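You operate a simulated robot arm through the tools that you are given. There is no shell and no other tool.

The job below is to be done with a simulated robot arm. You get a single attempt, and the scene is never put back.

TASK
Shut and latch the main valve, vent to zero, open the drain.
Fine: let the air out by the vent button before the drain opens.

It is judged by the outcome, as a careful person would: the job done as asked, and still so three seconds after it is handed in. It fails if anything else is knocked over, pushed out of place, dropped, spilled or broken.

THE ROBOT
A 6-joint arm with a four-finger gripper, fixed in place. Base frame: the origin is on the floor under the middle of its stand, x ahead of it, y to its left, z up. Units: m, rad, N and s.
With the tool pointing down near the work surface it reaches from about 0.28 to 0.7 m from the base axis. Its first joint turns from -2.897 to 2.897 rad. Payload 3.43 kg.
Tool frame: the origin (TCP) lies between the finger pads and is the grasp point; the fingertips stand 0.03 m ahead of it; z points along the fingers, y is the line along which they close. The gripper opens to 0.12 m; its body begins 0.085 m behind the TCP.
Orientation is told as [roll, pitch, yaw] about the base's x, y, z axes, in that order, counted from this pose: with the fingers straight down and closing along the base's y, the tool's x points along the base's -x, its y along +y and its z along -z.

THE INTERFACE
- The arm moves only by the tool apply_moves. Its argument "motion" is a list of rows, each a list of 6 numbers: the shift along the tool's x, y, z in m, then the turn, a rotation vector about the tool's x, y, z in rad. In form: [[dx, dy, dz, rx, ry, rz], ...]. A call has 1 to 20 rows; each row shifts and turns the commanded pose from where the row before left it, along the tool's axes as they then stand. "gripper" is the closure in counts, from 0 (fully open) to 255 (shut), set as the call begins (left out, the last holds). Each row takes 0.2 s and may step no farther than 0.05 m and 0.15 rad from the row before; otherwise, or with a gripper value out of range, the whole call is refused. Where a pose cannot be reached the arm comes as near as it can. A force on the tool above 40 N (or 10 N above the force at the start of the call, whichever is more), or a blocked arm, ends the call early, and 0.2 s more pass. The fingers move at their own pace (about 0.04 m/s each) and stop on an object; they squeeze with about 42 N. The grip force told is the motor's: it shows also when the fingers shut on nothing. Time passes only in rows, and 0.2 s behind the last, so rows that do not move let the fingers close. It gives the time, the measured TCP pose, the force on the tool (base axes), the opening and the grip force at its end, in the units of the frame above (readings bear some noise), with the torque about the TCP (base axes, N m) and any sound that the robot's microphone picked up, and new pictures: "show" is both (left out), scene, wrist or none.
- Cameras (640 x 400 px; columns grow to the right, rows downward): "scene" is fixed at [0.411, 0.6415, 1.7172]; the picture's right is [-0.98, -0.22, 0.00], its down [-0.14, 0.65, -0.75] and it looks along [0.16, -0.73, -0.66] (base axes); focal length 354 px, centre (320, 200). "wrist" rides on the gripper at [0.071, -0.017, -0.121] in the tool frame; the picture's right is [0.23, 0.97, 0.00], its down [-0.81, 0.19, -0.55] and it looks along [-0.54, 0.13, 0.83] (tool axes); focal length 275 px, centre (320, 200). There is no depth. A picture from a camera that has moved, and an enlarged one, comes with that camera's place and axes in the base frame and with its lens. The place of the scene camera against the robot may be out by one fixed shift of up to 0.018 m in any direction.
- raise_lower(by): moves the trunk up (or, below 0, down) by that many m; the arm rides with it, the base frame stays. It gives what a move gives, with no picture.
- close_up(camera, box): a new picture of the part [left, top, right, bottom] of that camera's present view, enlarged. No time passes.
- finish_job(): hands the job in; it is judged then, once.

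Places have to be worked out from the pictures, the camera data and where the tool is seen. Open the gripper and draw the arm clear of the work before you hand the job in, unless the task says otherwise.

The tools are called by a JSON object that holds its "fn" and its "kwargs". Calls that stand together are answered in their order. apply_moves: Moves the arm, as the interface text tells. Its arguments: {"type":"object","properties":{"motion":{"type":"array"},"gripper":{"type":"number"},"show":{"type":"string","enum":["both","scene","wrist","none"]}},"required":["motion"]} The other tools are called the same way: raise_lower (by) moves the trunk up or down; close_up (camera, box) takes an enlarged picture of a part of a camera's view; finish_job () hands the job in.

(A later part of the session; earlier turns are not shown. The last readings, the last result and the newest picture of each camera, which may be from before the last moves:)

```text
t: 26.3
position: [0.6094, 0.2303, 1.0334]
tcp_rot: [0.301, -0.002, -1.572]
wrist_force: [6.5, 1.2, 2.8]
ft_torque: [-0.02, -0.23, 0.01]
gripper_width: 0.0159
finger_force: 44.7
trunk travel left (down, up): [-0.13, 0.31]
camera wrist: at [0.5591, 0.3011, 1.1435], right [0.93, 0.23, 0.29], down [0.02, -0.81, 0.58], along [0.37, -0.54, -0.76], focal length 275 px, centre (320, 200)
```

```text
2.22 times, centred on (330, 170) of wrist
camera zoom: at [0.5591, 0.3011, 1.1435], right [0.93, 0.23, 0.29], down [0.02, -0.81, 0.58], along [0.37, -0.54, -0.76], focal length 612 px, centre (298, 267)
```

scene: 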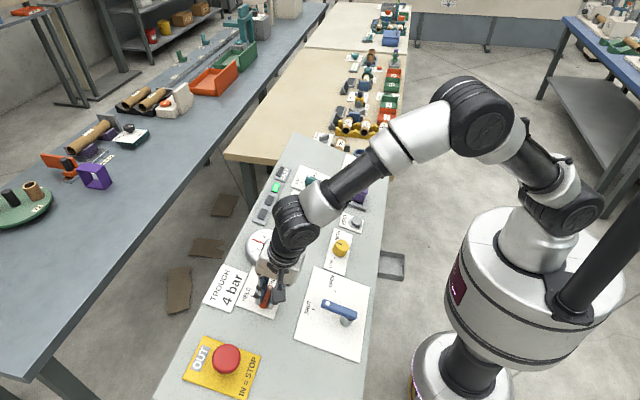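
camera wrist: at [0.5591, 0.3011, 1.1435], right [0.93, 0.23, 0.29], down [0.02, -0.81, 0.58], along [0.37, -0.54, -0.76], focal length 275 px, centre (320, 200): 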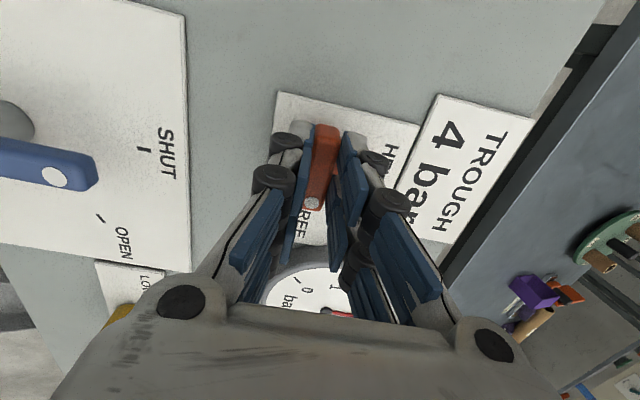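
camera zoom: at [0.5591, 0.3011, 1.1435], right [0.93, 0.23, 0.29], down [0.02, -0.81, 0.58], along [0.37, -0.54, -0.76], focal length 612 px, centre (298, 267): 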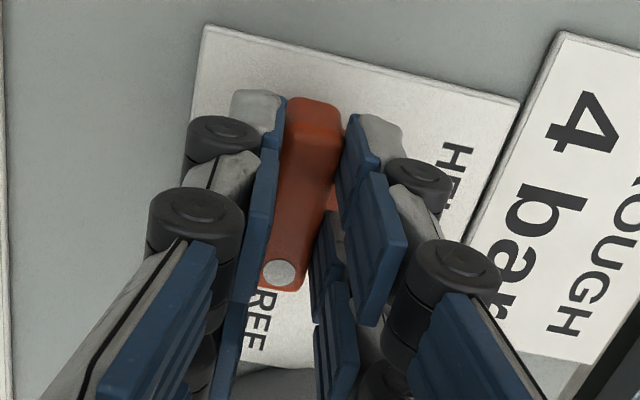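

The bar is gripped (0.0159 m) with only about 7 N of side load. I turn 26° counter-clockwise first and check the load.

{"fn": "apply_moves", "kwargs": {"motion": [[0, 0, 0, 0, 0, -0.15], [0, 0, 0, 0, 0, -0.15], [0, 0, 0, 0, 0, -0.15], [0, 0, 0, 0, 0, 0]], "show": "wrist"}}

```text
t: 27.3
position: [0.6073, 0.2302, 1.0325]
tcp_rot: [0.271, -0.128, -1.137]
wrist_force: [-1.9, -1.6, 4.8]
ft_torque: [-1.03, -0.44, -0.32]
gripper_width: 0.0162
finger_force: 44.9
trunk travel left (down, up): [-0.13, 0.31]
camera wrist: at [0.5293, 0.2863, 1.1342], right [0.74, 0.63, 0.23], down [0.34, -0.65, 0.68], along [0.58, -0.43, -0.69], focal length 275 px, centre (320, 200)
```

wrist: 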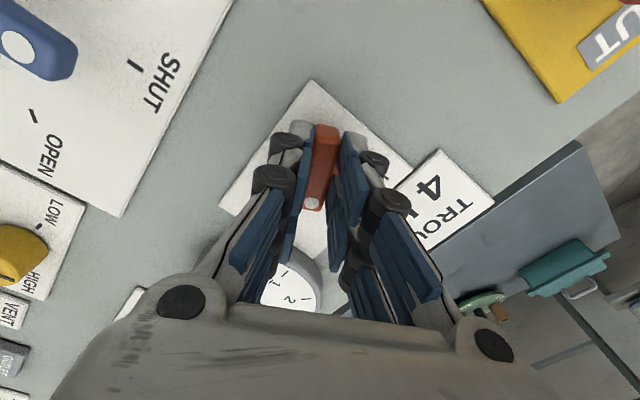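

The catch turns with the gripper, with small forces. I continue another ~43°.

{"fn": "apply_moves", "kwargs": {"motion": [[0, 0, 0, 0, 0, -0.15], [0, 0, 0, 0, 0, -0.15], [0, 0, 0, 0, 0, -0.15], [0, 0, 0, 0, 0, -0.15], [0, 0, 0, 0, 0, -0.15], [0, 0, 0, 0, 0, 0]], "show": "wrist"}}

```text
t: 28.7
position: [0.6047, 0.2273, 1.0324]
tcp_rot: [0.105, -0.275, -0.386]
wrist_force: [-17.4, -15.9, -5.4]
ft_torque: [-0.8, -0.76, -0.33]
gripper_width: 0.0159
finger_force: 44.8
trunk travel left (down, up): [-0.13, 0.31]
camera wrist: at [0.5025, 0.2373, 1.1262], right [0.13, 0.99, 0.04], down [0.63, -0.11, 0.77], along [0.77, -0.08, -0.64], focal length 275 px, centre (320, 200)
```

wrist: 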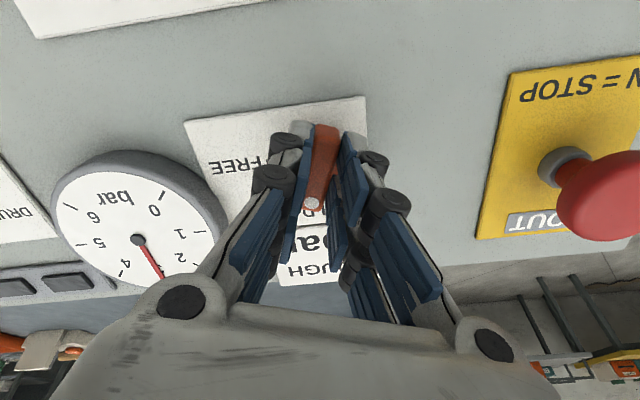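

Side load has grown to about 24 N because the tool axis is about 3 mm off the knob's axis. I correct by −3 mm in tool y, then finish the last 21° to HELD.

{"fn": "apply_moves", "kwargs": {"motion": [[0.0, -0.003, 0, 0, 0, 0], [0, 0, 0, 0, 0, -0.12], [0, 0, 0, 0, 0, -0.12], [0, 0, 0, 0, 0, -0.12], [0, 0, 0, 0, 0, -0.011], [0, 0, 0, 0, 0, 0]], "show": "wrist"}}

{"fn": "close_up", "kwargs": {"camera": "scene", "box": [220, 240, 340, 340]}}

```text
t: 30.1
position: [0.605, 0.2251, 1.031]
tcp_rot: [-0.002, -0.296, 0.001]
wrist_force: [-14.3, -12.0, -10.5]
ft_torque: [-0.26, -0.55, -0.23]
gripper_width: 0.0161
finger_force: 44.9
trunk travel left (down, up): [-0.13, 0.31]
camera wrist: at [0.5032, 0.2084, 1.1264], right [-0.22, 0.97, -0.07], down [0.61, 0.19, 0.77], along [0.76, 0.13, -0.64], focal length 275 px, centre (320, 200)
```

wrist: 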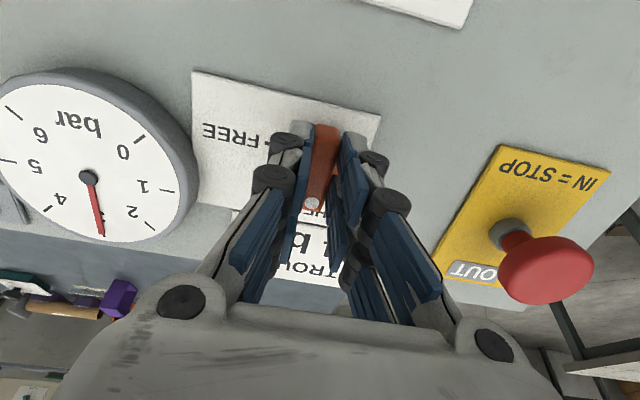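

```text
4.00 times, centred on (280, 290) of scene
camera zoom: at [0.411, 0.6415, 1.7172], right [-0.98, -0.22, 0.0], down [-0.14, 0.65, -0.75], along [0.16, -0.73, -0.66], focal length 1415 px, centre (480, -160)
```

zoom: 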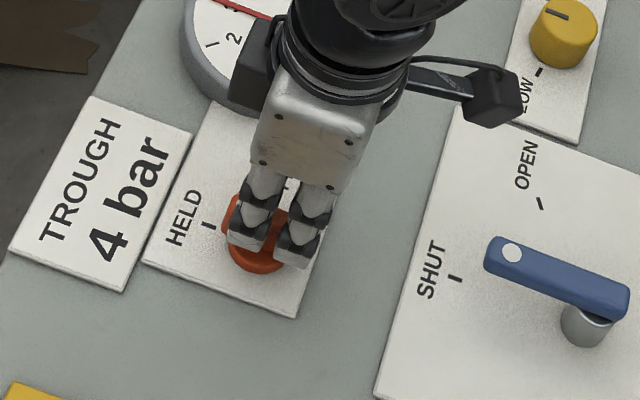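

The catch has been turned the full 90°. I release and back off to inspect.

{"fn": "apply_moves", "kwargs": {"motion": [[0, 0, 0, 0, 0, 0], [0, 0, 0, 0, 0, 0], [0, 0, 0, 0, 0, 0], [0, 0, 0, 0, 0, 0]], "gripper": 110, "show": "none"}}

{"fn": "apply_moves", "kwargs": {"motion": [[0, 0, -0.03, 0, 0, 0], [0, 0, -0.03, 0, 0, 0], [0, 0, -0.03, 0, 0, 0], [0, 0, 0, 0, 0, 0], [0, 0, 0, 0, 0, 0]]}}

{"fn": "close_up", "kwargs": {"camera": "wrist", "box": [200, 60, 460, 240]}}

{"fn": "close_up", "kwargs": {"camera": "scene", "box": [220, 240, 370, 350]}}

```text
t: 31.1
position: [0.608, 0.2277, 1.0314]
tcp_rot: [0.0, -0.301, 0.0]
wrist_force: [-0.4, -0.7, 0.3]
ft_torque: [-0.01, -0.02, -0.01]
gripper_width: 0.0684
finger_force: 0.0
trunk travel left (down, up): [-0.13, 0.31]
```

```text
t: 32.3
position: [0.5808, 0.2267, 1.1183]
tcp_rot: [0.001, -0.301, 0.0]
wrist_force: [-0.2, -0.6, -0.7]
ft_torque: [0.0, -0.01, 0.0]
gripper_width: 0.068
finger_force: 0.0
trunk travel left (down, up): [-0.13, 0.31]
camera wrist: at [0.4781, 0.2102, 1.2125], right [-0.22, 0.97, -0.07], down [0.61, 0.19, 0.77], along [0.76, 0.13, -0.64], focal length 275 px, centre (320, 200)
```

scene: 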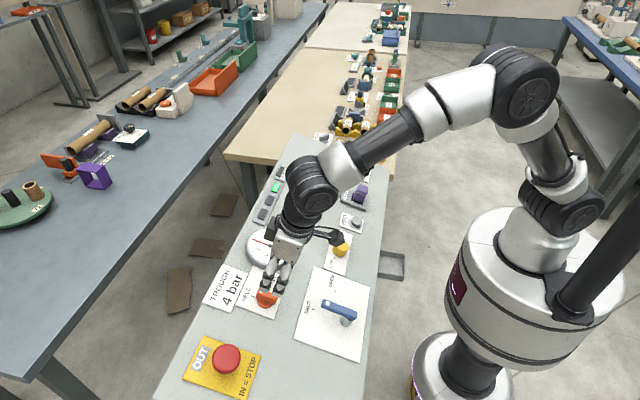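
wrist: 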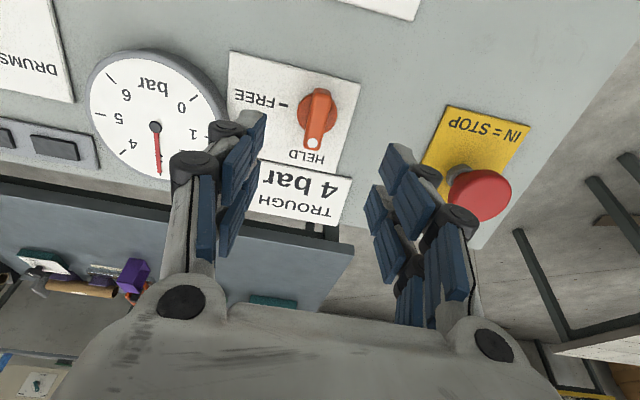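

```text
2.22 times, centred on (330, 150) of wrist
camera zoom: at [0.4781, 0.2102, 1.2125], right [-0.22, 0.97, -0.07], down [0.61, 0.19, 0.77], along [0.76, 0.13, -0.64], focal length 612 px, centre (298, 311)
```

zoom: 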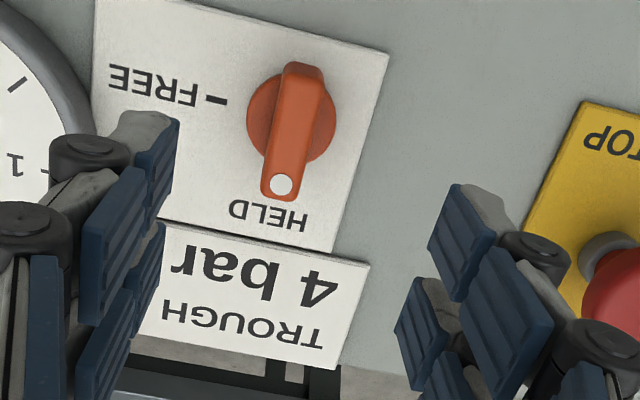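

```text
3.64 times, centred on (295, 295) of scene
camera zoom: at [0.411, 0.6415, 1.7172], right [-0.98, -0.22, 0.0], down [-0.14, 0.65, -0.75], along [0.16, -0.73, -0.66], focal length 1286 px, centre (411, -146)
```

zoom: 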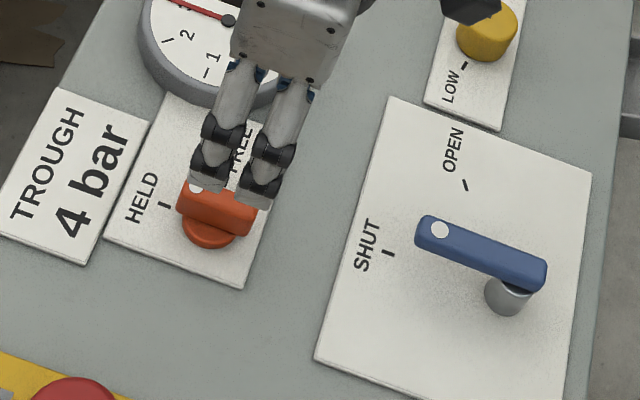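

The catch reads HELD and the lever SHUT; the gauge still shows about 3 bar. Now for the vent button: I close the fingers and move above it at a safe height, and zoom on the button for its geometry.

{"fn": "close_up", "kwargs": {"camera": "scene", "box": [335, 205, 370, 240]}}

{"fn": "apply_moves", "kwargs": {"motion": [[0.0268, -0.0407, -0.004, 0, 0, 0], [0.0268, -0.0407, -0.004, 0, 0, 0], [0.0268, -0.0407, -0.004, 0, 0, 0], [0.0268, -0.0407, -0.004, 0, 0, 0], [0.0268, -0.0407, 0, 0, 0, 0], [0.0268, -0.0407, 0, 0, 0, 0], [0, -0.0407, 0, 0, 0, 0], [0, -0.0407, 0, 0, 0, 0], [0, -0.0287, 0, 0, 0, 0], [0, 0, 0, 0, 0, 0], [0, 0, 0, 0, 0, 0]], "gripper": 255}}

```text
11.43 times, centred on (352, 222) of scene
camera zoom: at [0.411, 0.6415, 1.7172], right [-0.98, -0.22, 0.0], down [-0.14, 0.65, -0.75], along [0.16, -0.73, -0.66], focal length 4042 px, centre (-51, -57)
```

zoom: 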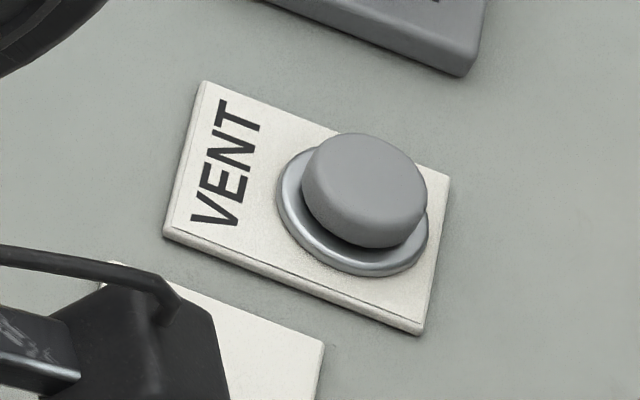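

```text
t: 34.7
position: [0.4221, -0.1272, 1.0853]
tcp_rot: [0.001, -0.299, 0.0]
wrist_force: [0.0, -0.2, 0.2]
ft_torque: [0.0, 0.03, -0.01]
gripper_width: 0.0002
finger_force: 33.4
trunk travel left (down, up): [-0.13, 0.31]
camera wrist: at [0.3197, -0.1437, 1.1798], right [-0.22, 0.97, -0.07], down [0.61, 0.19, 0.77], along [0.76, 0.13, -0.64], focal length 275 px, centre (320, 200)
```

scene: 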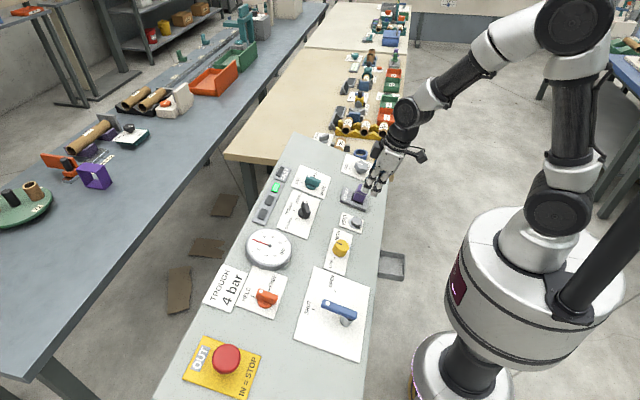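
wrist: 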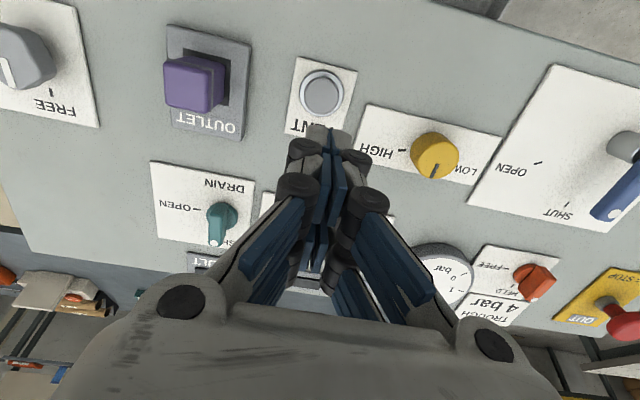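

The button centre is about 13 mm toward me and 2 mm right of the tool axis. I shift over it and descend until the tips are about 15 mm above it.

{"fn": "apply_moves", "kwargs": {"motion": [[0.0131, -0.0017, 0, 0, 0, 0], [0, 0, 0.03, 0, 0, 0], [0, 0, 0.03, 0, 0, 0], [0, 0, 0.03, 0, 0, 0], [0, 0, 0, 0, 0, 0], [0, 0, 0, 0, 0, 0]]}}

{"fn": "close_up", "kwargs": {"camera": "scene", "box": [310, 170, 420, 260]}}

{"fn": "close_up", "kwargs": {"camera": "wrist", "box": [220, 60, 440, 240]}}

```text
t: 36.1
position: [0.4366, -0.1299, 0.9953]
tcp_rot: [0.0, -0.299, 0.001]
wrist_force: [0.4, -1.2, 0.1]
ft_torque: [0.01, 0.02, -0.03]
gripper_width: 0.0
finger_force: 33.3
trunk travel left (down, up): [-0.13, 0.31]
camera wrist: at [0.3338, -0.1456, 1.0899], right [-0.22, 0.97, -0.07], down [0.61, 0.19, 0.77], along [0.76, 0.13, -0.64], focal length 275 px, centre (320, 200)
```

scene: 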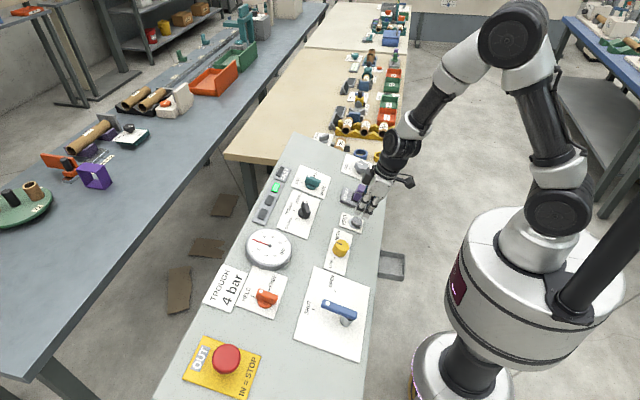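
wrist: 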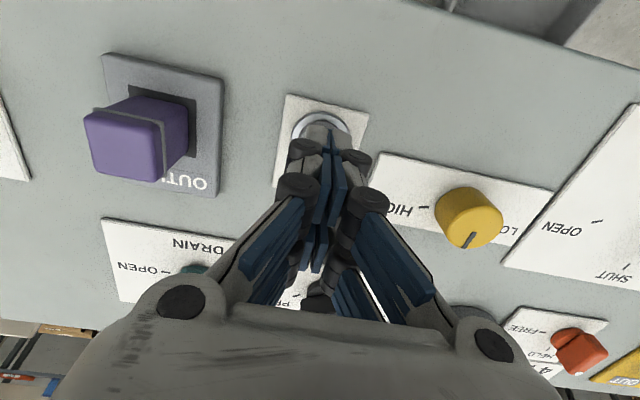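

```text
4.44 times, centred on (365, 215) of scene
camera zoom: at [0.411, 0.6415, 1.7172], right [-0.98, -0.22, 0.0], down [-0.14, 0.65, -0.75], along [0.16, -0.73, -0.66], focal length 1572 px, centre (120, 133)
```

zoom: 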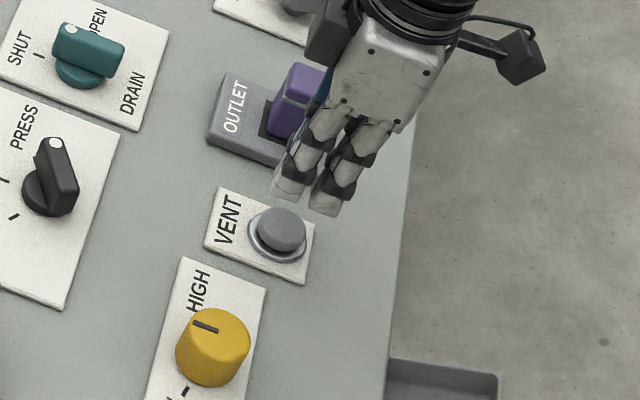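

```text
2.22 times, centred on (330, 150) of wrist
camera zoom: at [0.3338, -0.1456, 1.0899], right [-0.22, 0.97, -0.07], down [0.61, 0.19, 0.77], along [0.76, 0.13, -0.64], focal length 612 px, centre (298, 311)
```

zoom: 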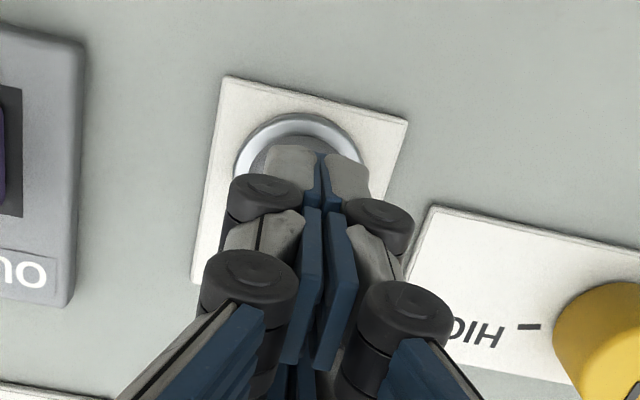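

The closed tips are right over the button, about 15 mm above it. I lower in small steps until contact shows in the force.

{"fn": "apply_moves", "kwargs": {"motion": [[0.003, 0, 0.005, 0, 0, 0], [0, 0, 0.004, 0, 0, 0], [0, 0, 0.003, 0, 0, 0], [0, 0, 0, 0, 0, 0]], "show": "none"}}

{"fn": "close_up", "kwargs": {"camera": "scene", "box": [310, 170, 420, 260]}}

```text
t: 37.1
position: [0.4376, -0.1284, 0.9849]
tcp_rot: [0.001, -0.299, 0.0]
wrist_force: [-0.4, 0.4, 0.3]
ft_torque: [0.01, 0.0, 0.01]
gripper_width: 0.0
finger_force: 33.4
trunk travel left (down, up): [-0.13, 0.31]
```

```text
4.44 times, centred on (365, 215) of scene
camera zoom: at [0.411, 0.6415, 1.7172], right [-0.98, -0.22, 0.0], down [-0.14, 0.65, -0.75], along [0.16, -0.73, -0.66], focal length 1572 px, centre (120, 133)
```

zoom: 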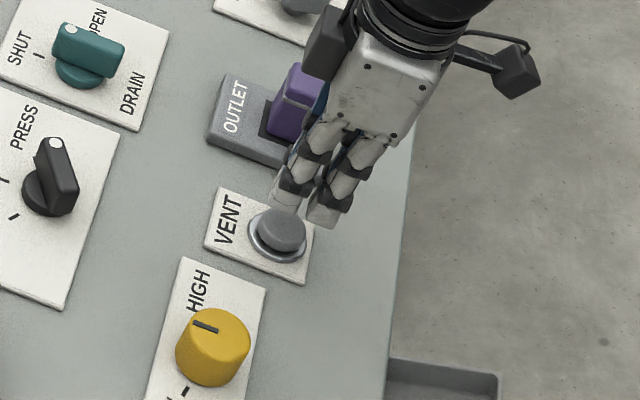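

No contact yet (tips about 0.02 m off the panel). I zoom in more to check the tips' alignment with the button before pressing.

{"fn": "close_up", "kwargs": {"camera": "scene", "box": [335, 195, 385, 240]}}

{"fn": "close_up", "kwargs": {"camera": "wrist", "box": [260, 80, 390, 200]}}

```text
8.89 times, centred on (360, 218) of scene
camera zoom: at [0.411, 0.6415, 1.7172], right [-0.98, -0.22, 0.0], down [-0.14, 0.65, -0.75], along [0.16, -0.73, -0.66], focal length 3144 px, centre (-36, 44)
```

zoom: 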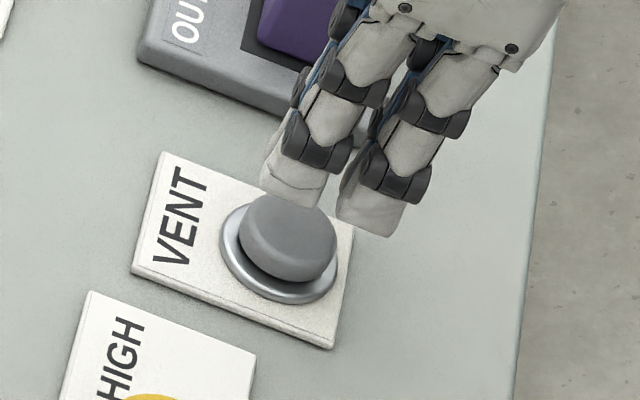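

```text
3.33 times, centred on (325, 140) of wrist
camera zoom: at [0.3348, -0.146, 1.0781], right [-0.22, 0.97, -0.07], down [0.61, 0.19, 0.77], along [0.76, 0.13, -0.64], focal length 918 px, centre (303, 400)
```

zoom: 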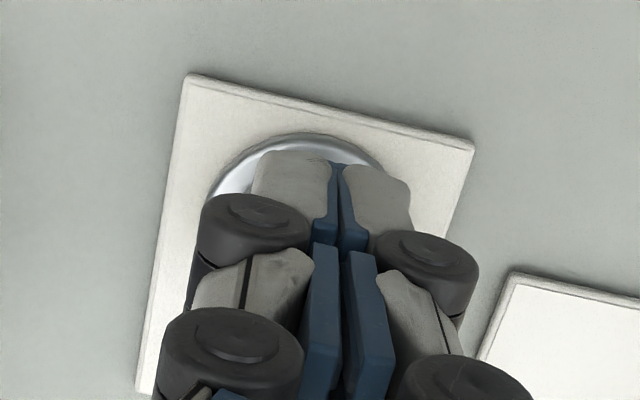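

The lateral alignment looks workable; the tips may be higher above the button than nominal. I keep lowering in small steps, watching force.

{"fn": "apply_moves", "kwargs": {"motion": [[0, 0, 0.003, 0, 0, 0], [0, 0, 0.003, 0, 0, 0], [0, 0, 0, 0, 0, 0]], "show": "none"}}

{"fn": "close_up", "kwargs": {"camera": "scene", "box": [335, 195, 385, 240]}}

```text
t: 37.9
position: [0.4405, -0.1287, 0.9787]
tcp_rot: [0.001, -0.302, 0.0]
wrist_force: [0.3, 0.0, 1.0]
ft_torque: [-0.04, -0.02, 0.03]
gripper_width: 0.0
finger_force: 33.0
trunk travel left (down, up): [-0.13, 0.31]
```

```text
8.89 times, centred on (360, 218) of scene
camera zoom: at [0.411, 0.6415, 1.7172], right [-0.98, -0.22, 0.0], down [-0.14, 0.65, -0.75], along [0.16, -0.73, -0.66], focal length 3144 px, centre (-36, 44)
```

zoom: 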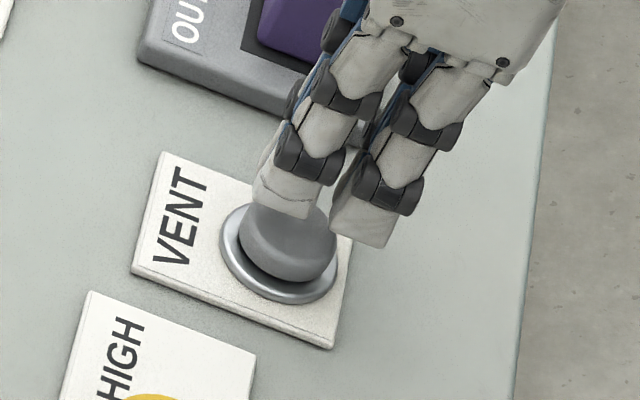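

Still no contact. I nudge 4 mm up-slope to centre better and lower further in small steps.

{"fn": "apply_moves", "kwargs": {"motion": [[-0.004, 0, 0.0, 0, 0, 0], [0, 0, 0.002, 0, 0, 0], [0, 0, 0.002, 0, 0, 0], [0, 0, 0, 0, 0, 0]], "show": "none"}}

{"fn": "close_up", "kwargs": {"camera": "scene", "box": [335, 195, 385, 240]}}

```text
t: 38.9
position: [0.4437, -0.1301, 0.9763]
tcp_rot: [0.0, -0.301, 0.001]
wrist_force: [0.4, 0.4, -0.2]
ft_torque: [-0.04, -0.03, 0.0]
gripper_width: 0.0
finger_force: 33.7
trunk travel left (down, up): [-0.13, 0.31]
```

```text
8.89 times, centred on (360, 218) of scene
camera zoom: at [0.411, 0.6415, 1.7172], right [-0.98, -0.22, 0.0], down [-0.14, 0.65, -0.75], along [0.16, -0.73, -0.66], focal length 3144 px, centre (-36, 44)
```

zoom: 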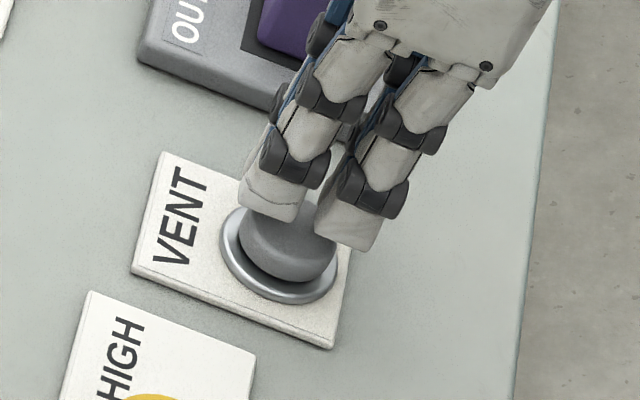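

The tips now overhang the button cap. I continue down 2 mm at a time.

{"fn": "apply_moves", "kwargs": {"motion": [[0, 0, 0.002, 0, 0, 0], [0, 0, 0.002, 0, 0, 0], [0, 0, 0, 0, 0, 0]], "show": "none"}}

{"fn": "close_up", "kwargs": {"camera": "scene", "box": [335, 195, 385, 240]}}

```text
t: 39.7
position: [0.4456, -0.1293, 0.9724]
tcp_rot: [0.0, -0.301, 0.001]
wrist_force: [0.4, 0.3, -1.0]
ft_torque: [0.02, 0.02, -0.04]
gripper_width: 0.0
finger_force: 33.2
trunk travel left (down, up): [-0.13, 0.31]
```

```text
8.89 times, centred on (360, 218) of scene
camera zoom: at [0.411, 0.6415, 1.7172], right [-0.98, -0.22, 0.0], down [-0.14, 0.65, -0.75], along [0.16, -0.73, -0.66], focal length 3144 px, centre (-36, 44)
```

zoom: 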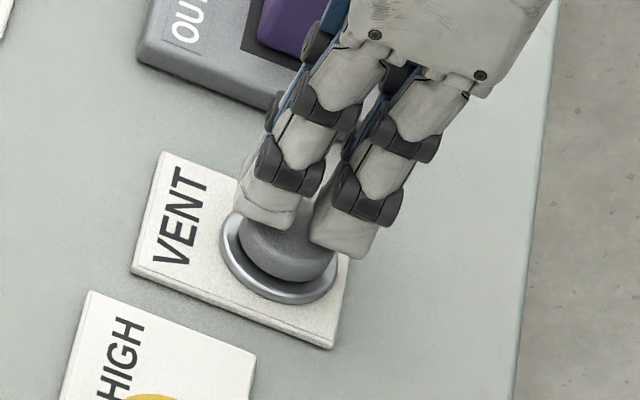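

No contact yet at nominal tip height 0.007 m; the image suggests a few millimetres still to go. I continue in 2 mm steps.

{"fn": "apply_moves", "kwargs": {"motion": [[0, 0, 0.002, 0, 0, 0], [0, 0, 0.002, 0, 0, 0], [0, 0, 0, 0, 0, 0]], "show": "none"}}

{"fn": "close_up", "kwargs": {"camera": "scene", "box": [335, 195, 385, 240]}}

```text
t: 40.5
position: [0.4471, -0.1293, 0.9682]
tcp_rot: [0.001, -0.299, 0.0]
wrist_force: [-0.7, -0.2, 0.1]
ft_torque: [0.0, -0.02, -0.01]
gripper_width: 0.0059
finger_force: 33.5
trunk travel left (down, up): [-0.13, 0.31]
```

```text
8.89 times, centred on (360, 218) of scene
camera zoom: at [0.411, 0.6415, 1.7172], right [-0.98, -0.22, 0.0], down [-0.14, 0.65, -0.75], along [0.16, -0.73, -0.66], focal length 3144 px, centre (-36, 44)
```

zoom: 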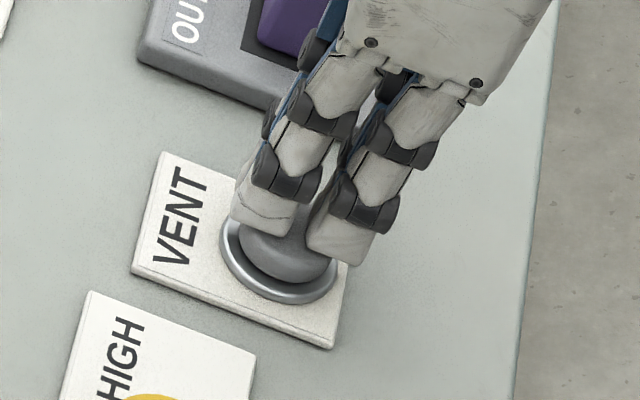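

The gripper width rose to 6 mm with no wrist force, so the tips may be starting to spread on the button. I check pictures and the gauge before going on.

{"fn": "close_up", "kwargs": {"camera": "wrist", "box": [240, 80, 410, 220]}}

{"fn": "close_up", "kwargs": {"camera": "scene", "box": [235, 160, 335, 275]}}

```text
2.86 times, centred on (325, 150) of wrist
camera zoom: at [0.3439, -0.1463, 1.062], right [-0.22, 0.97, -0.07], down [0.61, 0.19, 0.77], along [0.76, 0.13, -0.64], focal length 786 px, centre (306, 343)
```

zoom: 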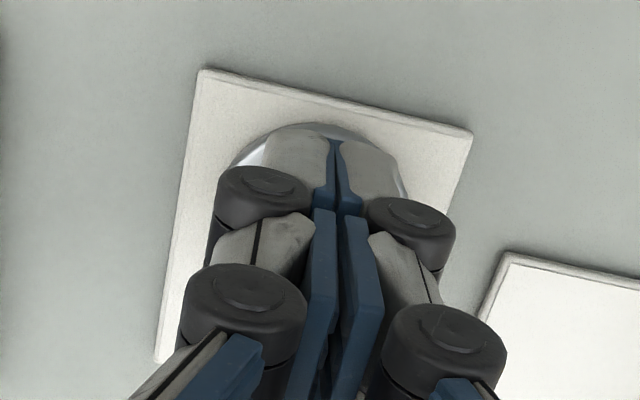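

```text
3.48 times, centred on (285, 218) of scene
camera zoom: at [0.411, 0.6415, 1.7172], right [-0.98, -0.22, 0.0], down [-0.14, 0.65, -0.75], along [0.16, -0.73, -0.66], focal length 1230 px, centre (442, 139)
```

zoom: 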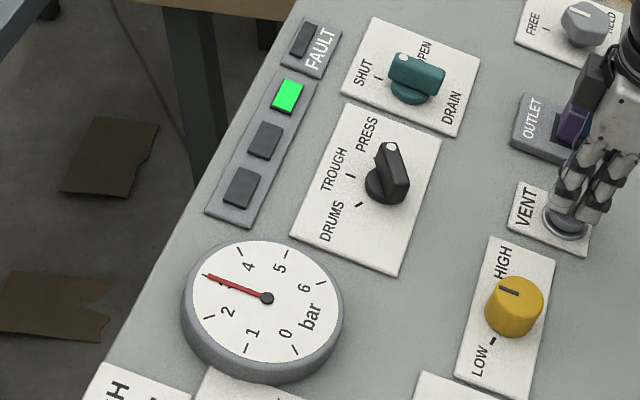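

The gauge is unchanged and the pads have parted slightly at the tips. I lower 2 mm more and watch whether the force or the width grows.

{"fn": "apply_moves", "kwargs": {"motion": [[0, 0, 0.002, 0, 0, 0], [0, 0, 0, 0, 0, 0]], "show": "none"}}

{"fn": "close_up", "kwargs": {"camera": "scene", "box": [335, 195, 385, 240]}}

{"fn": "close_up", "kwargs": {"camera": "wrist", "box": [240, 80, 410, 220]}}

```text
t: 41.1
position: [0.4475, -0.1293, 0.9662]
tcp_rot: [0.0, -0.299, 0.0]
wrist_force: [-1.3, -1.1, 1.8]
ft_torque: [0.0, -0.01, -0.02]
gripper_width: 0.006
finger_force: 33.3
trunk travel left (down, up): [-0.13, 0.31]
heard: click
```

```text
8.89 times, centred on (360, 218) of scene
camera zoom: at [0.411, 0.6415, 1.7172], right [-0.98, -0.22, 0.0], down [-0.14, 0.65, -0.75], along [0.16, -0.73, -0.66], focal length 3144 px, centre (-36, 44)
```

zoom: 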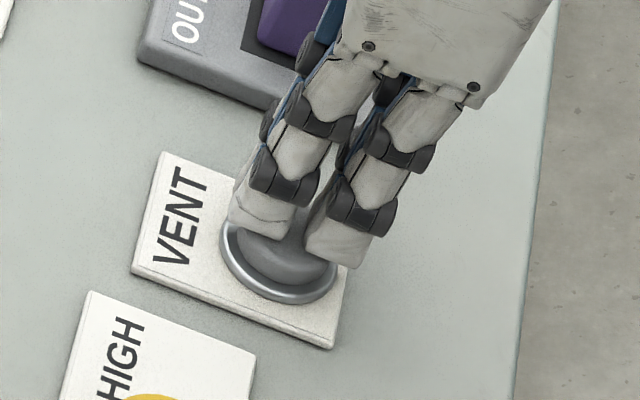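

```text
2.86 times, centred on (325, 150) of wrist
camera zoom: at [0.3445, -0.1461, 1.0604], right [-0.22, 0.97, -0.07], down [0.61, 0.19, 0.77], along [0.76, 0.13, -0.64], focal length 786 px, centre (306, 343)
```

zoom: 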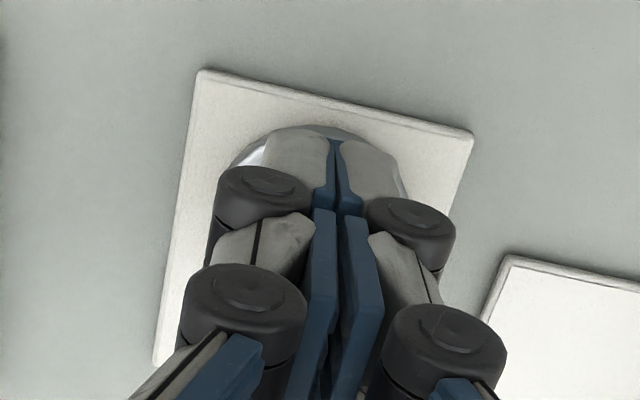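

A click was heard and the cap is now down near its ring, so the vent is pressed. I hold still and watch the gauge.

{"fn": "apply_moves", "kwargs": {"motion": [[0, 0, 0, 0, 0, 0], [0, 0, 0, 0, 0, 0], [0, 0, 0, 0, 0, 0], [0, 0, 0, 0, 0, 0], [0, 0, 0, 0, 0, 0]], "show": "none"}}

{"fn": "close_up", "kwargs": {"camera": "scene", "box": [235, 220, 305, 275]}}

```text
t: 42.3
position: [0.4475, -0.129, 0.9663]
tcp_rot: [-0.001, -0.3, 0.001]
wrist_force: [-0.7, -0.8, 2.7]
ft_torque: [0.0, -0.04, -0.04]
gripper_width: 0.0059
finger_force: 33.4
trunk travel left (down, up): [-0.13, 0.31]
```

```text
7.27 times, centred on (270, 248) of scene
camera zoom: at [0.411, 0.6415, 1.7172], right [-0.98, -0.22, 0.0], down [-0.14, 0.65, -0.75], along [0.16, -0.73, -0.66], focal length 2572 px, centre (684, -146)
```

zoom: 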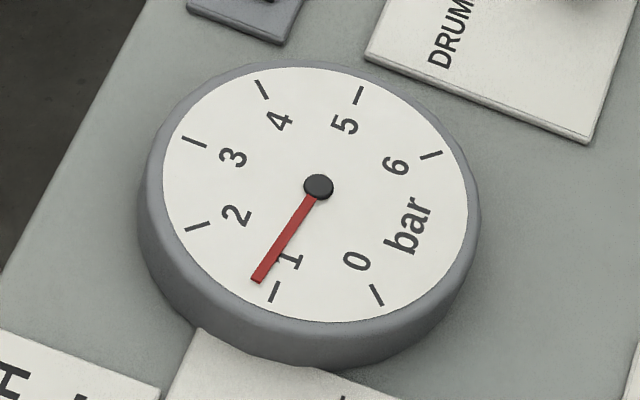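

The pressure is falling, now about 1.2 bar. I keep holding until it reads zero.

{"fn": "apply_moves", "kwargs": {"motion": [[0, 0, 0, 0, 0, 0], [0, 0, 0, 0, 0, 0], [0, 0, 0, 0, 0, 0], [0, 0, 0, 0, 0, 0], [0, 0, 0, 0, 0, 0], [0, 0, 0, 0, 0, 0], [0, 0, 0, 0, 0, 0], [0, 0, 0, 0, 0, 0], [0, 0, 0, 0, 0, 0], [0, 0, 0, 0, 0, 0]], "show": "none"}}

{"fn": "close_up", "kwargs": {"camera": "scene", "box": [235, 220, 305, 275]}}

```text
t: 44.5
position: [0.448, -0.1297, 0.9668]
tcp_rot: [0.001, -0.299, 0.001]
wrist_force: [0.1, 0.6, 2.4]
ft_torque: [-0.02, -0.06, 0.06]
gripper_width: 0.006
finger_force: 33.1
trunk travel left (down, up): [-0.13, 0.31]
```

```text
7.27 times, centred on (270, 248) of scene
camera zoom: at [0.411, 0.6415, 1.7172], right [-0.98, -0.22, 0.0], down [-0.14, 0.65, -0.75], along [0.16, -0.73, -0.66], focal length 2572 px, centre (684, -146)
```

zoom: 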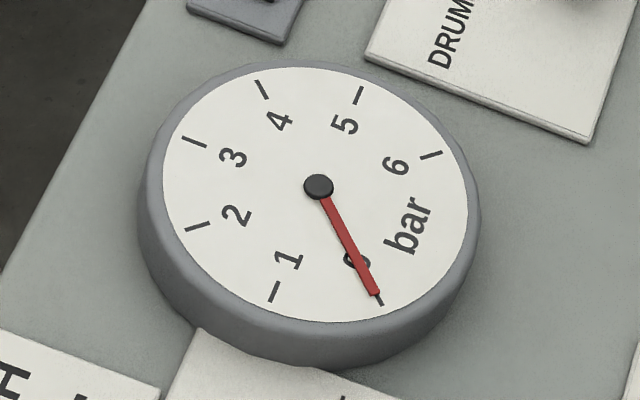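

The gauge reads zero. I hold one more second to be sure, then lift off the button and check that the pressure stays at zero.

{"fn": "apply_moves", "kwargs": {"motion": [[0, 0, 0, 0, 0, 0], [0, 0, 0, 0, 0, 0], [0, 0, 0, 0, 0, 0], [0, 0, 0, 0, 0, 0], [0, 0, 0, 0, 0, 0], [0, 0, -0.01, 0, 0, 0], [0, 0, -0.03, 0, 0, 0], [0, 0, -0.04, 0, 0, 0], [0, 0, -0.04, 0, 0, 0], [0, 0, 0, 0, 0, 0], [0, 0, 0, 0, 0, 0]]}}

{"fn": "close_up", "kwargs": {"camera": "scene", "box": [235, 220, 305, 275]}}

{"fn": "close_up", "kwargs": {"camera": "scene", "box": [230, 140, 390, 270]}}

```text
t: 46.9
position: [0.4109, -0.1301, 1.0807]
tcp_rot: [0.0, -0.299, 0.002]
wrist_force: [-0.3, 0.6, 0.0]
ft_torque: [-0.01, -0.01, -0.03]
gripper_width: 0.0004
finger_force: 33.5
trunk travel left (down, up): [-0.13, 0.31]
camera wrist: at [0.3088, -0.1462, 1.1753], right [-0.22, 0.97, -0.07], down [0.61, 0.19, 0.77], along [0.76, 0.13, -0.64], focal length 275 px, centre (320, 200)
```

scene: 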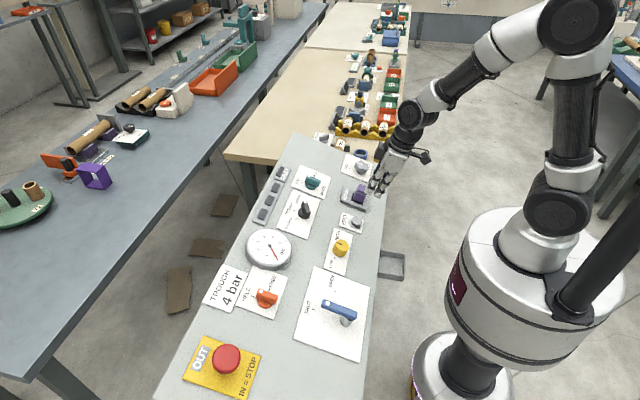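
wrist: 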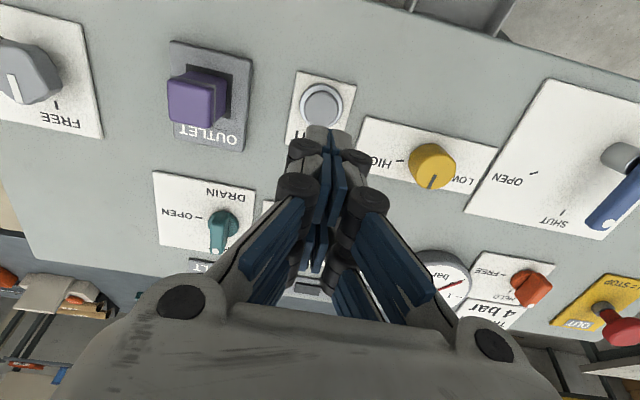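

```text
7.27 times, centred on (270, 248) of scene
camera zoom: at [0.411, 0.6415, 1.7172], right [-0.98, -0.22, 0.0], down [-0.14, 0.65, -0.75], along [0.16, -0.73, -0.66], focal length 2572 px, centre (684, -146)
```

zoom: 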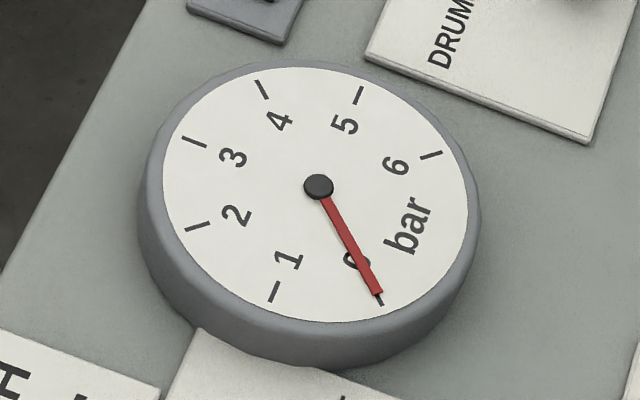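

```text
3.08 times, centred on (310, 205) of scene
camera zoom: at [0.411, 0.6415, 1.7172], right [-0.98, -0.22, 0.0], down [-0.14, 0.65, -0.75], along [0.16, -0.73, -0.66], focal length 1088 px, centre (351, 185)
```

zoom: 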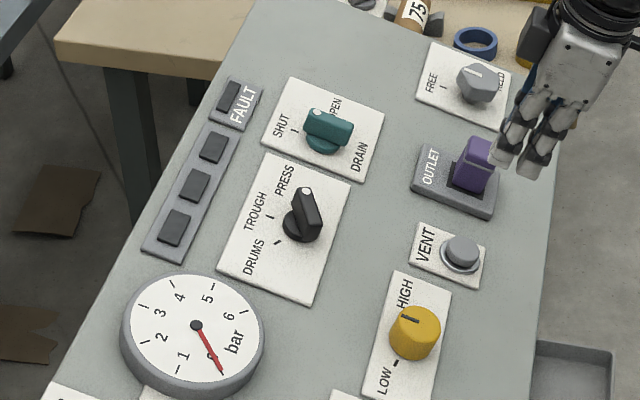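

The gauge stays at zero after release, so the main valve is holding, and no fault lamp is lit. Now the drain: I open the fingers and move to a standoff over the teal handle.

{"fn": "apply_moves", "kwargs": {"motion": [[-0.0386, -0.02, 0.005, 0, 0, 0], [-0.0386, -0.02, 0.005, 0, 0, 0], [-0.0386, -0.02, 0.005, 0, 0, 0], [-0.0386, -0.02, 0.005, 0, 0, 0], [0, 0, 0, 0, 0, 0], [0, 0, 0, 0, 0, 0], [0, 0, 0, 0, 0, 0]], "gripper": 110}}

{"fn": "close_up", "kwargs": {"camera": "wrist", "box": [240, 60, 400, 200]}}

```text
t: 48.5
position: [0.5636, -0.2089, 1.1068]
tcp_rot: [0.001, -0.3, 0.0]
wrist_force: [0.2, -0.1, -1.1]
ft_torque: [-0.01, 0.01, 0.03]
gripper_width: 0.0682
finger_force: 0.1
trunk travel left (down, up): [-0.13, 0.31]
camera wrist: at [0.4615, -0.2259, 1.2015], right [-0.22, 0.97, -0.07], down [0.61, 0.19, 0.77], along [0.76, 0.13, -0.64], focal length 275 px, centre (320, 200)
```

scene: 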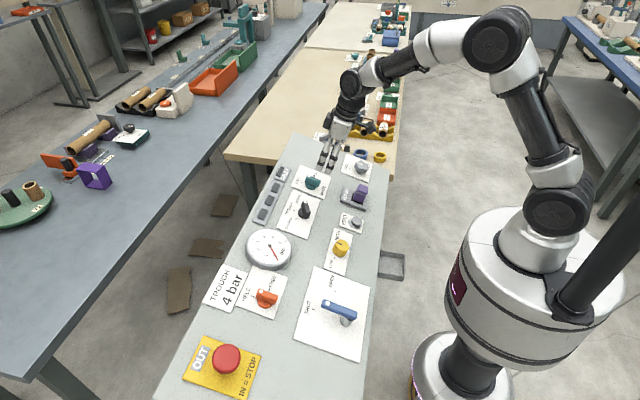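
wrist: 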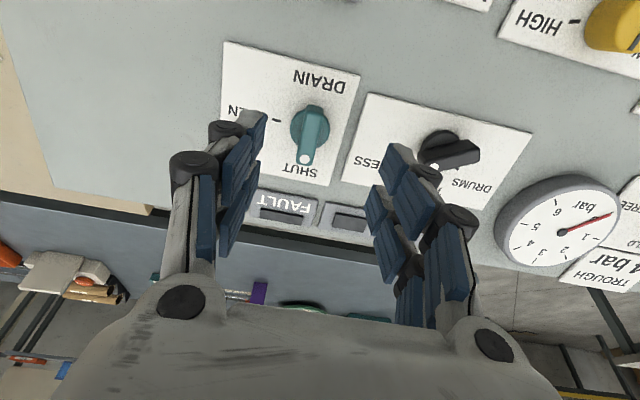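

```text
2.86 times, centred on (320, 130) of wrist
camera zoom: at [0.4615, -0.2259, 1.2015], right [-0.22, 0.97, -0.07], down [0.61, 0.19, 0.77], along [0.76, 0.13, -0.64], focal length 786 px, centre (320, 400)
```

zoom: 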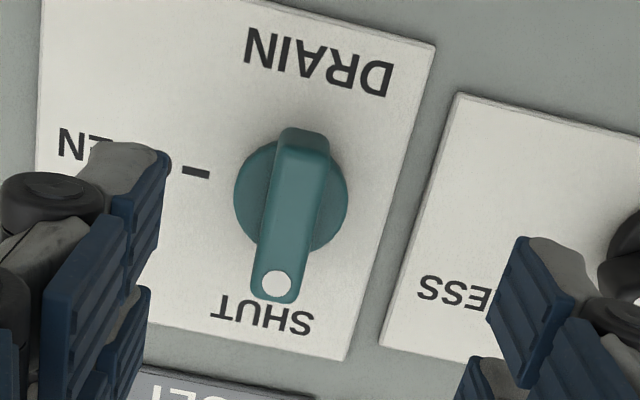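

The drain knob is the same type as the catch, with its handle along the slope (SHUT) and OPEN 90° clockwise. I centre by (−13.5, −6 mm) and descend partway.

{"fn": "apply_moves", "kwargs": {"motion": [[-0.0135, -0.0062, 0.02, 0, 0, 0], [0, 0, 0.02, 0, 0, 0], [0, 0, 0.02, 0, 0, 0], [0, 0, 0.015, 0, 0, 0], [0, 0, 0, 0, 0, 0], [0, 0, 0, 0, 0, 0]]}}

{"fn": "close_up", "kwargs": {"camera": "scene", "box": [260, 120, 380, 220]}}

{"fn": "close_up", "kwargs": {"camera": "wrist", "box": [220, 80, 440, 260]}}

```text
t: 49.9
position: [0.5994, -0.2164, 1.0393]
tcp_rot: [-0.001, -0.3, 0.001]
wrist_force: [-0.4, 0.1, -0.5]
ft_torque: [0.0, 0.01, 0.01]
gripper_width: 0.0682
finger_force: 0.0
trunk travel left (down, up): [-0.13, 0.31]
camera wrist: at [0.4974, -0.2325, 1.1335], right [-0.22, 0.97, -0.07], down [0.61, 0.19, 0.77], along [0.76, 0.13, -0.64], focal length 275 px, centre (320, 200)
```

scene: 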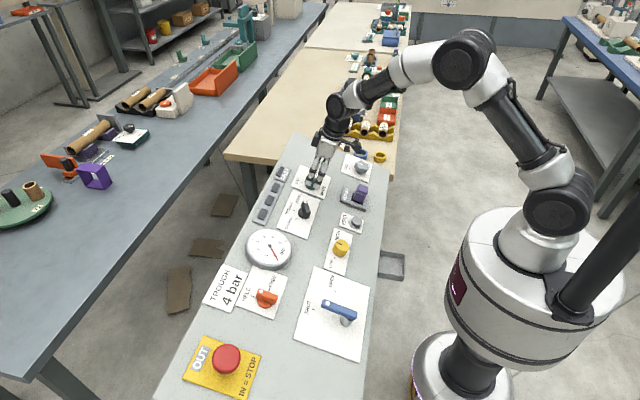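
wrist: 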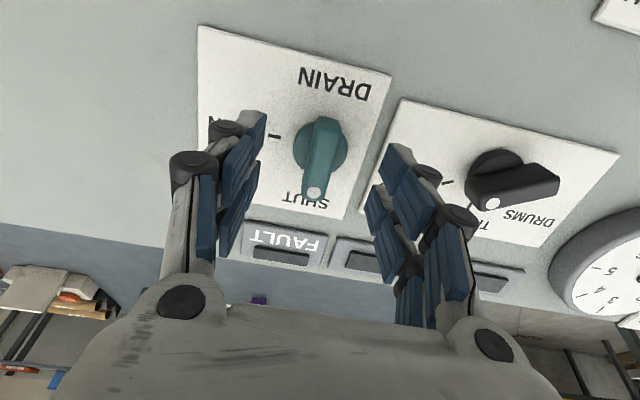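

```text
4.00 times, centred on (320, 170) of scene
camera zoom: at [0.411, 0.6415, 1.7172], right [-0.98, -0.22, 0.0], down [-0.14, 0.65, -0.75], along [0.16, -0.73, -0.66], focal length 1415 px, centre (320, 320)
```

zoom: 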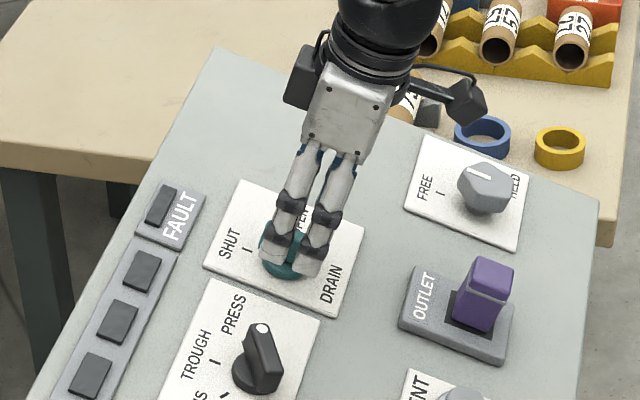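

```text
2.22 times, centred on (330, 170) of wrist
camera zoom: at [0.4974, -0.2325, 1.1335], right [-0.22, 0.97, -0.07], down [0.61, 0.19, 0.77], along [0.76, 0.13, -0.64], focal length 612 px, centre (298, 267)
```

zoom: 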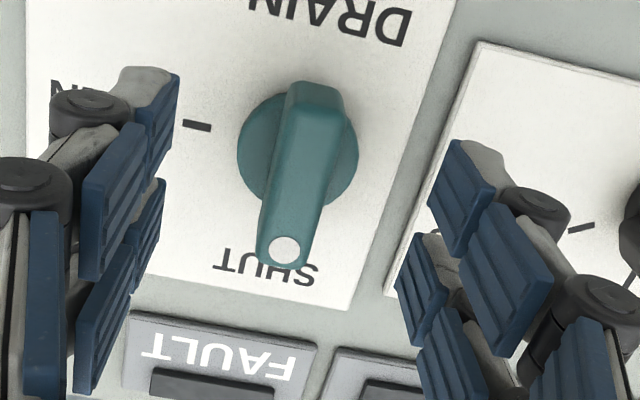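

The picture matches the geometry I had when gripping the orange handle. I lower the last 8.5 mm with a 1 mm correction and close on the bar.

{"fn": "apply_moves", "kwargs": {"motion": [[-0.001, 0.001, 0.0085, 0, 0, 0], [0, 0, 0, 0, 0, 0], [0, 0, 0, 0, 0, 0]], "show": "none"}}

{"fn": "apply_moves", "kwargs": {"motion": [[0, 0, 0, 0, 0, 0], [0, 0, 0, 0, 0, 0], [0, 0, 0, 0, 0, 0], [0, 0, 0, 0, 0, 0], [0, 0, 0, 0, 0, 0], [0, 0, 0, 0, 0, 0], [0, 0, 0, 0, 0, 0]], "gripper": 255, "show": "wrist"}}

```text
t: 50.7
position: [0.6035, -0.2141, 1.0318]
tcp_rot: [0.0, -0.299, -0.001]
wrist_force: [0.0, -0.5, 0.6]
ft_torque: [-0.01, -0.01, 0.02]
gripper_width: 0.0682
finger_force: 0.0
trunk travel left (down, up): [-0.13, 0.31]
```

```text
t: 52.3
position: [0.6033, -0.2158, 1.032]
tcp_rot: [0.0, -0.299, 0.0]
wrist_force: [-0.3, -3.7, -1.3]
ft_torque: [-0.14, -0.2, -0.08]
gripper_width: 0.0157
finger_force: 44.4
trunk travel left (down, up): [-0.13, 0.31]
camera wrist: at [0.5008, -0.2318, 1.1259], right [-0.22, 0.97, -0.07], down [0.61, 0.19, 0.77], along [0.76, 0.13, -0.64], focal length 275 px, centre (320, 200)
```

wrist: 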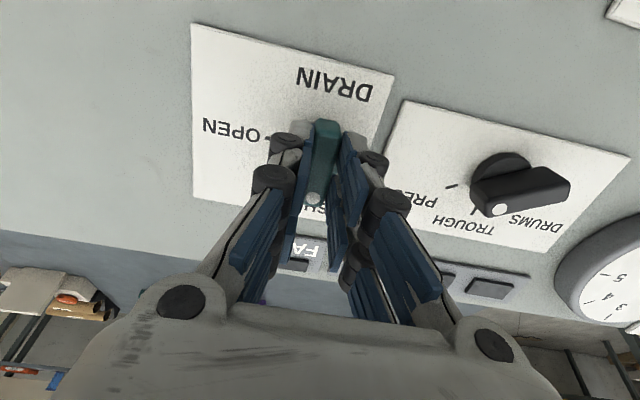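

The bar is gripped (0.0157 m). I confirm the gauge is still at zero before starting to open the drain.

{"fn": "close_up", "kwargs": {"camera": "scene", "box": [235, 220, 305, 275]}}

```text
7.27 times, centred on (270, 248) of scene
camera zoom: at [0.411, 0.6415, 1.7172], right [-0.98, -0.22, 0.0], down [-0.14, 0.65, -0.75], along [0.16, -0.73, -0.66], focal length 2572 px, centre (684, -146)
```

zoom: 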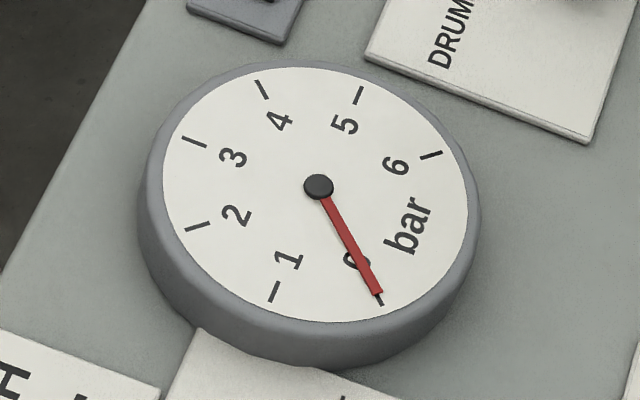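

The gauge is still at zero. I turn the drain clockwise 26° first and check the loads.

{"fn": "apply_moves", "kwargs": {"motion": [[0, 0, 0, 0, 0, 0.15], [0, 0, 0, 0, 0, 0.15], [0, 0, 0, 0, 0, 0.15], [0, 0, 0, 0, 0, 0]], "show": "wrist"}}

```text
t: 53.3
position: [0.6039, -0.2142, 1.0324]
tcp_rot: [0.134, -0.269, -0.467]
wrist_force: [2.8, -1.3, 4.2]
ft_torque: [0.65, 1.17, 0.16]
gripper_width: 0.0159
finger_force: 44.7
trunk travel left (down, up): [-0.13, 0.31]
camera wrist: at [0.5008, -0.1984, 1.1259], right [0.21, 0.98, 0.06], down [0.61, -0.18, 0.77], along [0.76, -0.12, -0.64], focal length 275 px, centre (320, 200)
```

wrist: 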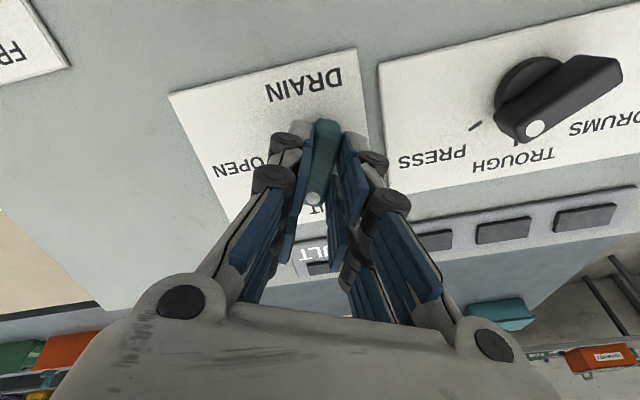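

Loads are small. I continue another 43°.

{"fn": "apply_moves", "kwargs": {"motion": [[0, 0, 0, 0, 0, 0.15], [0, 0, 0, 0, 0, 0.15], [0, 0, 0, 0, 0, 0.15], [0, 0, 0, 0, 0, 0.15], [0, 0, 0, 0, 0, 0.15], [0, 0, 0, 0, 0, 0]], "show": "wrist"}}

```text
t: 54.7
position: [0.6047, -0.2138, 1.0333]
tcp_rot: [0.282, -0.107, -1.217]
wrist_force: [5.5, 4.6, 5.5]
ft_torque: [1.36, 0.24, 0.43]
gripper_width: 0.0159
finger_force: 45.7
trunk travel left (down, up): [-0.13, 0.31]
camera wrist: at [0.5302, -0.1529, 1.1349], right [0.79, 0.57, 0.24], down [0.29, -0.69, 0.67], along [0.55, -0.46, -0.7], focal length 275 px, centre (320, 200)
```

wrist: 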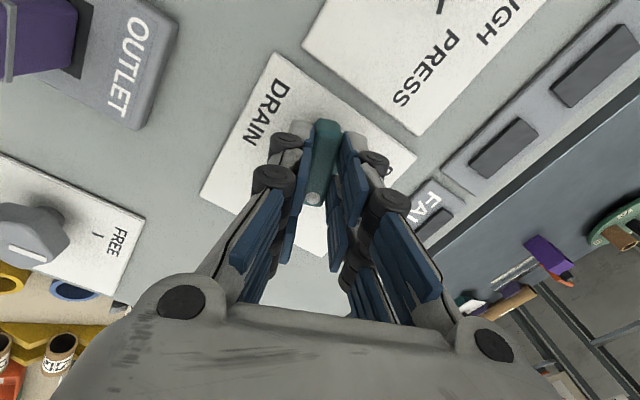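

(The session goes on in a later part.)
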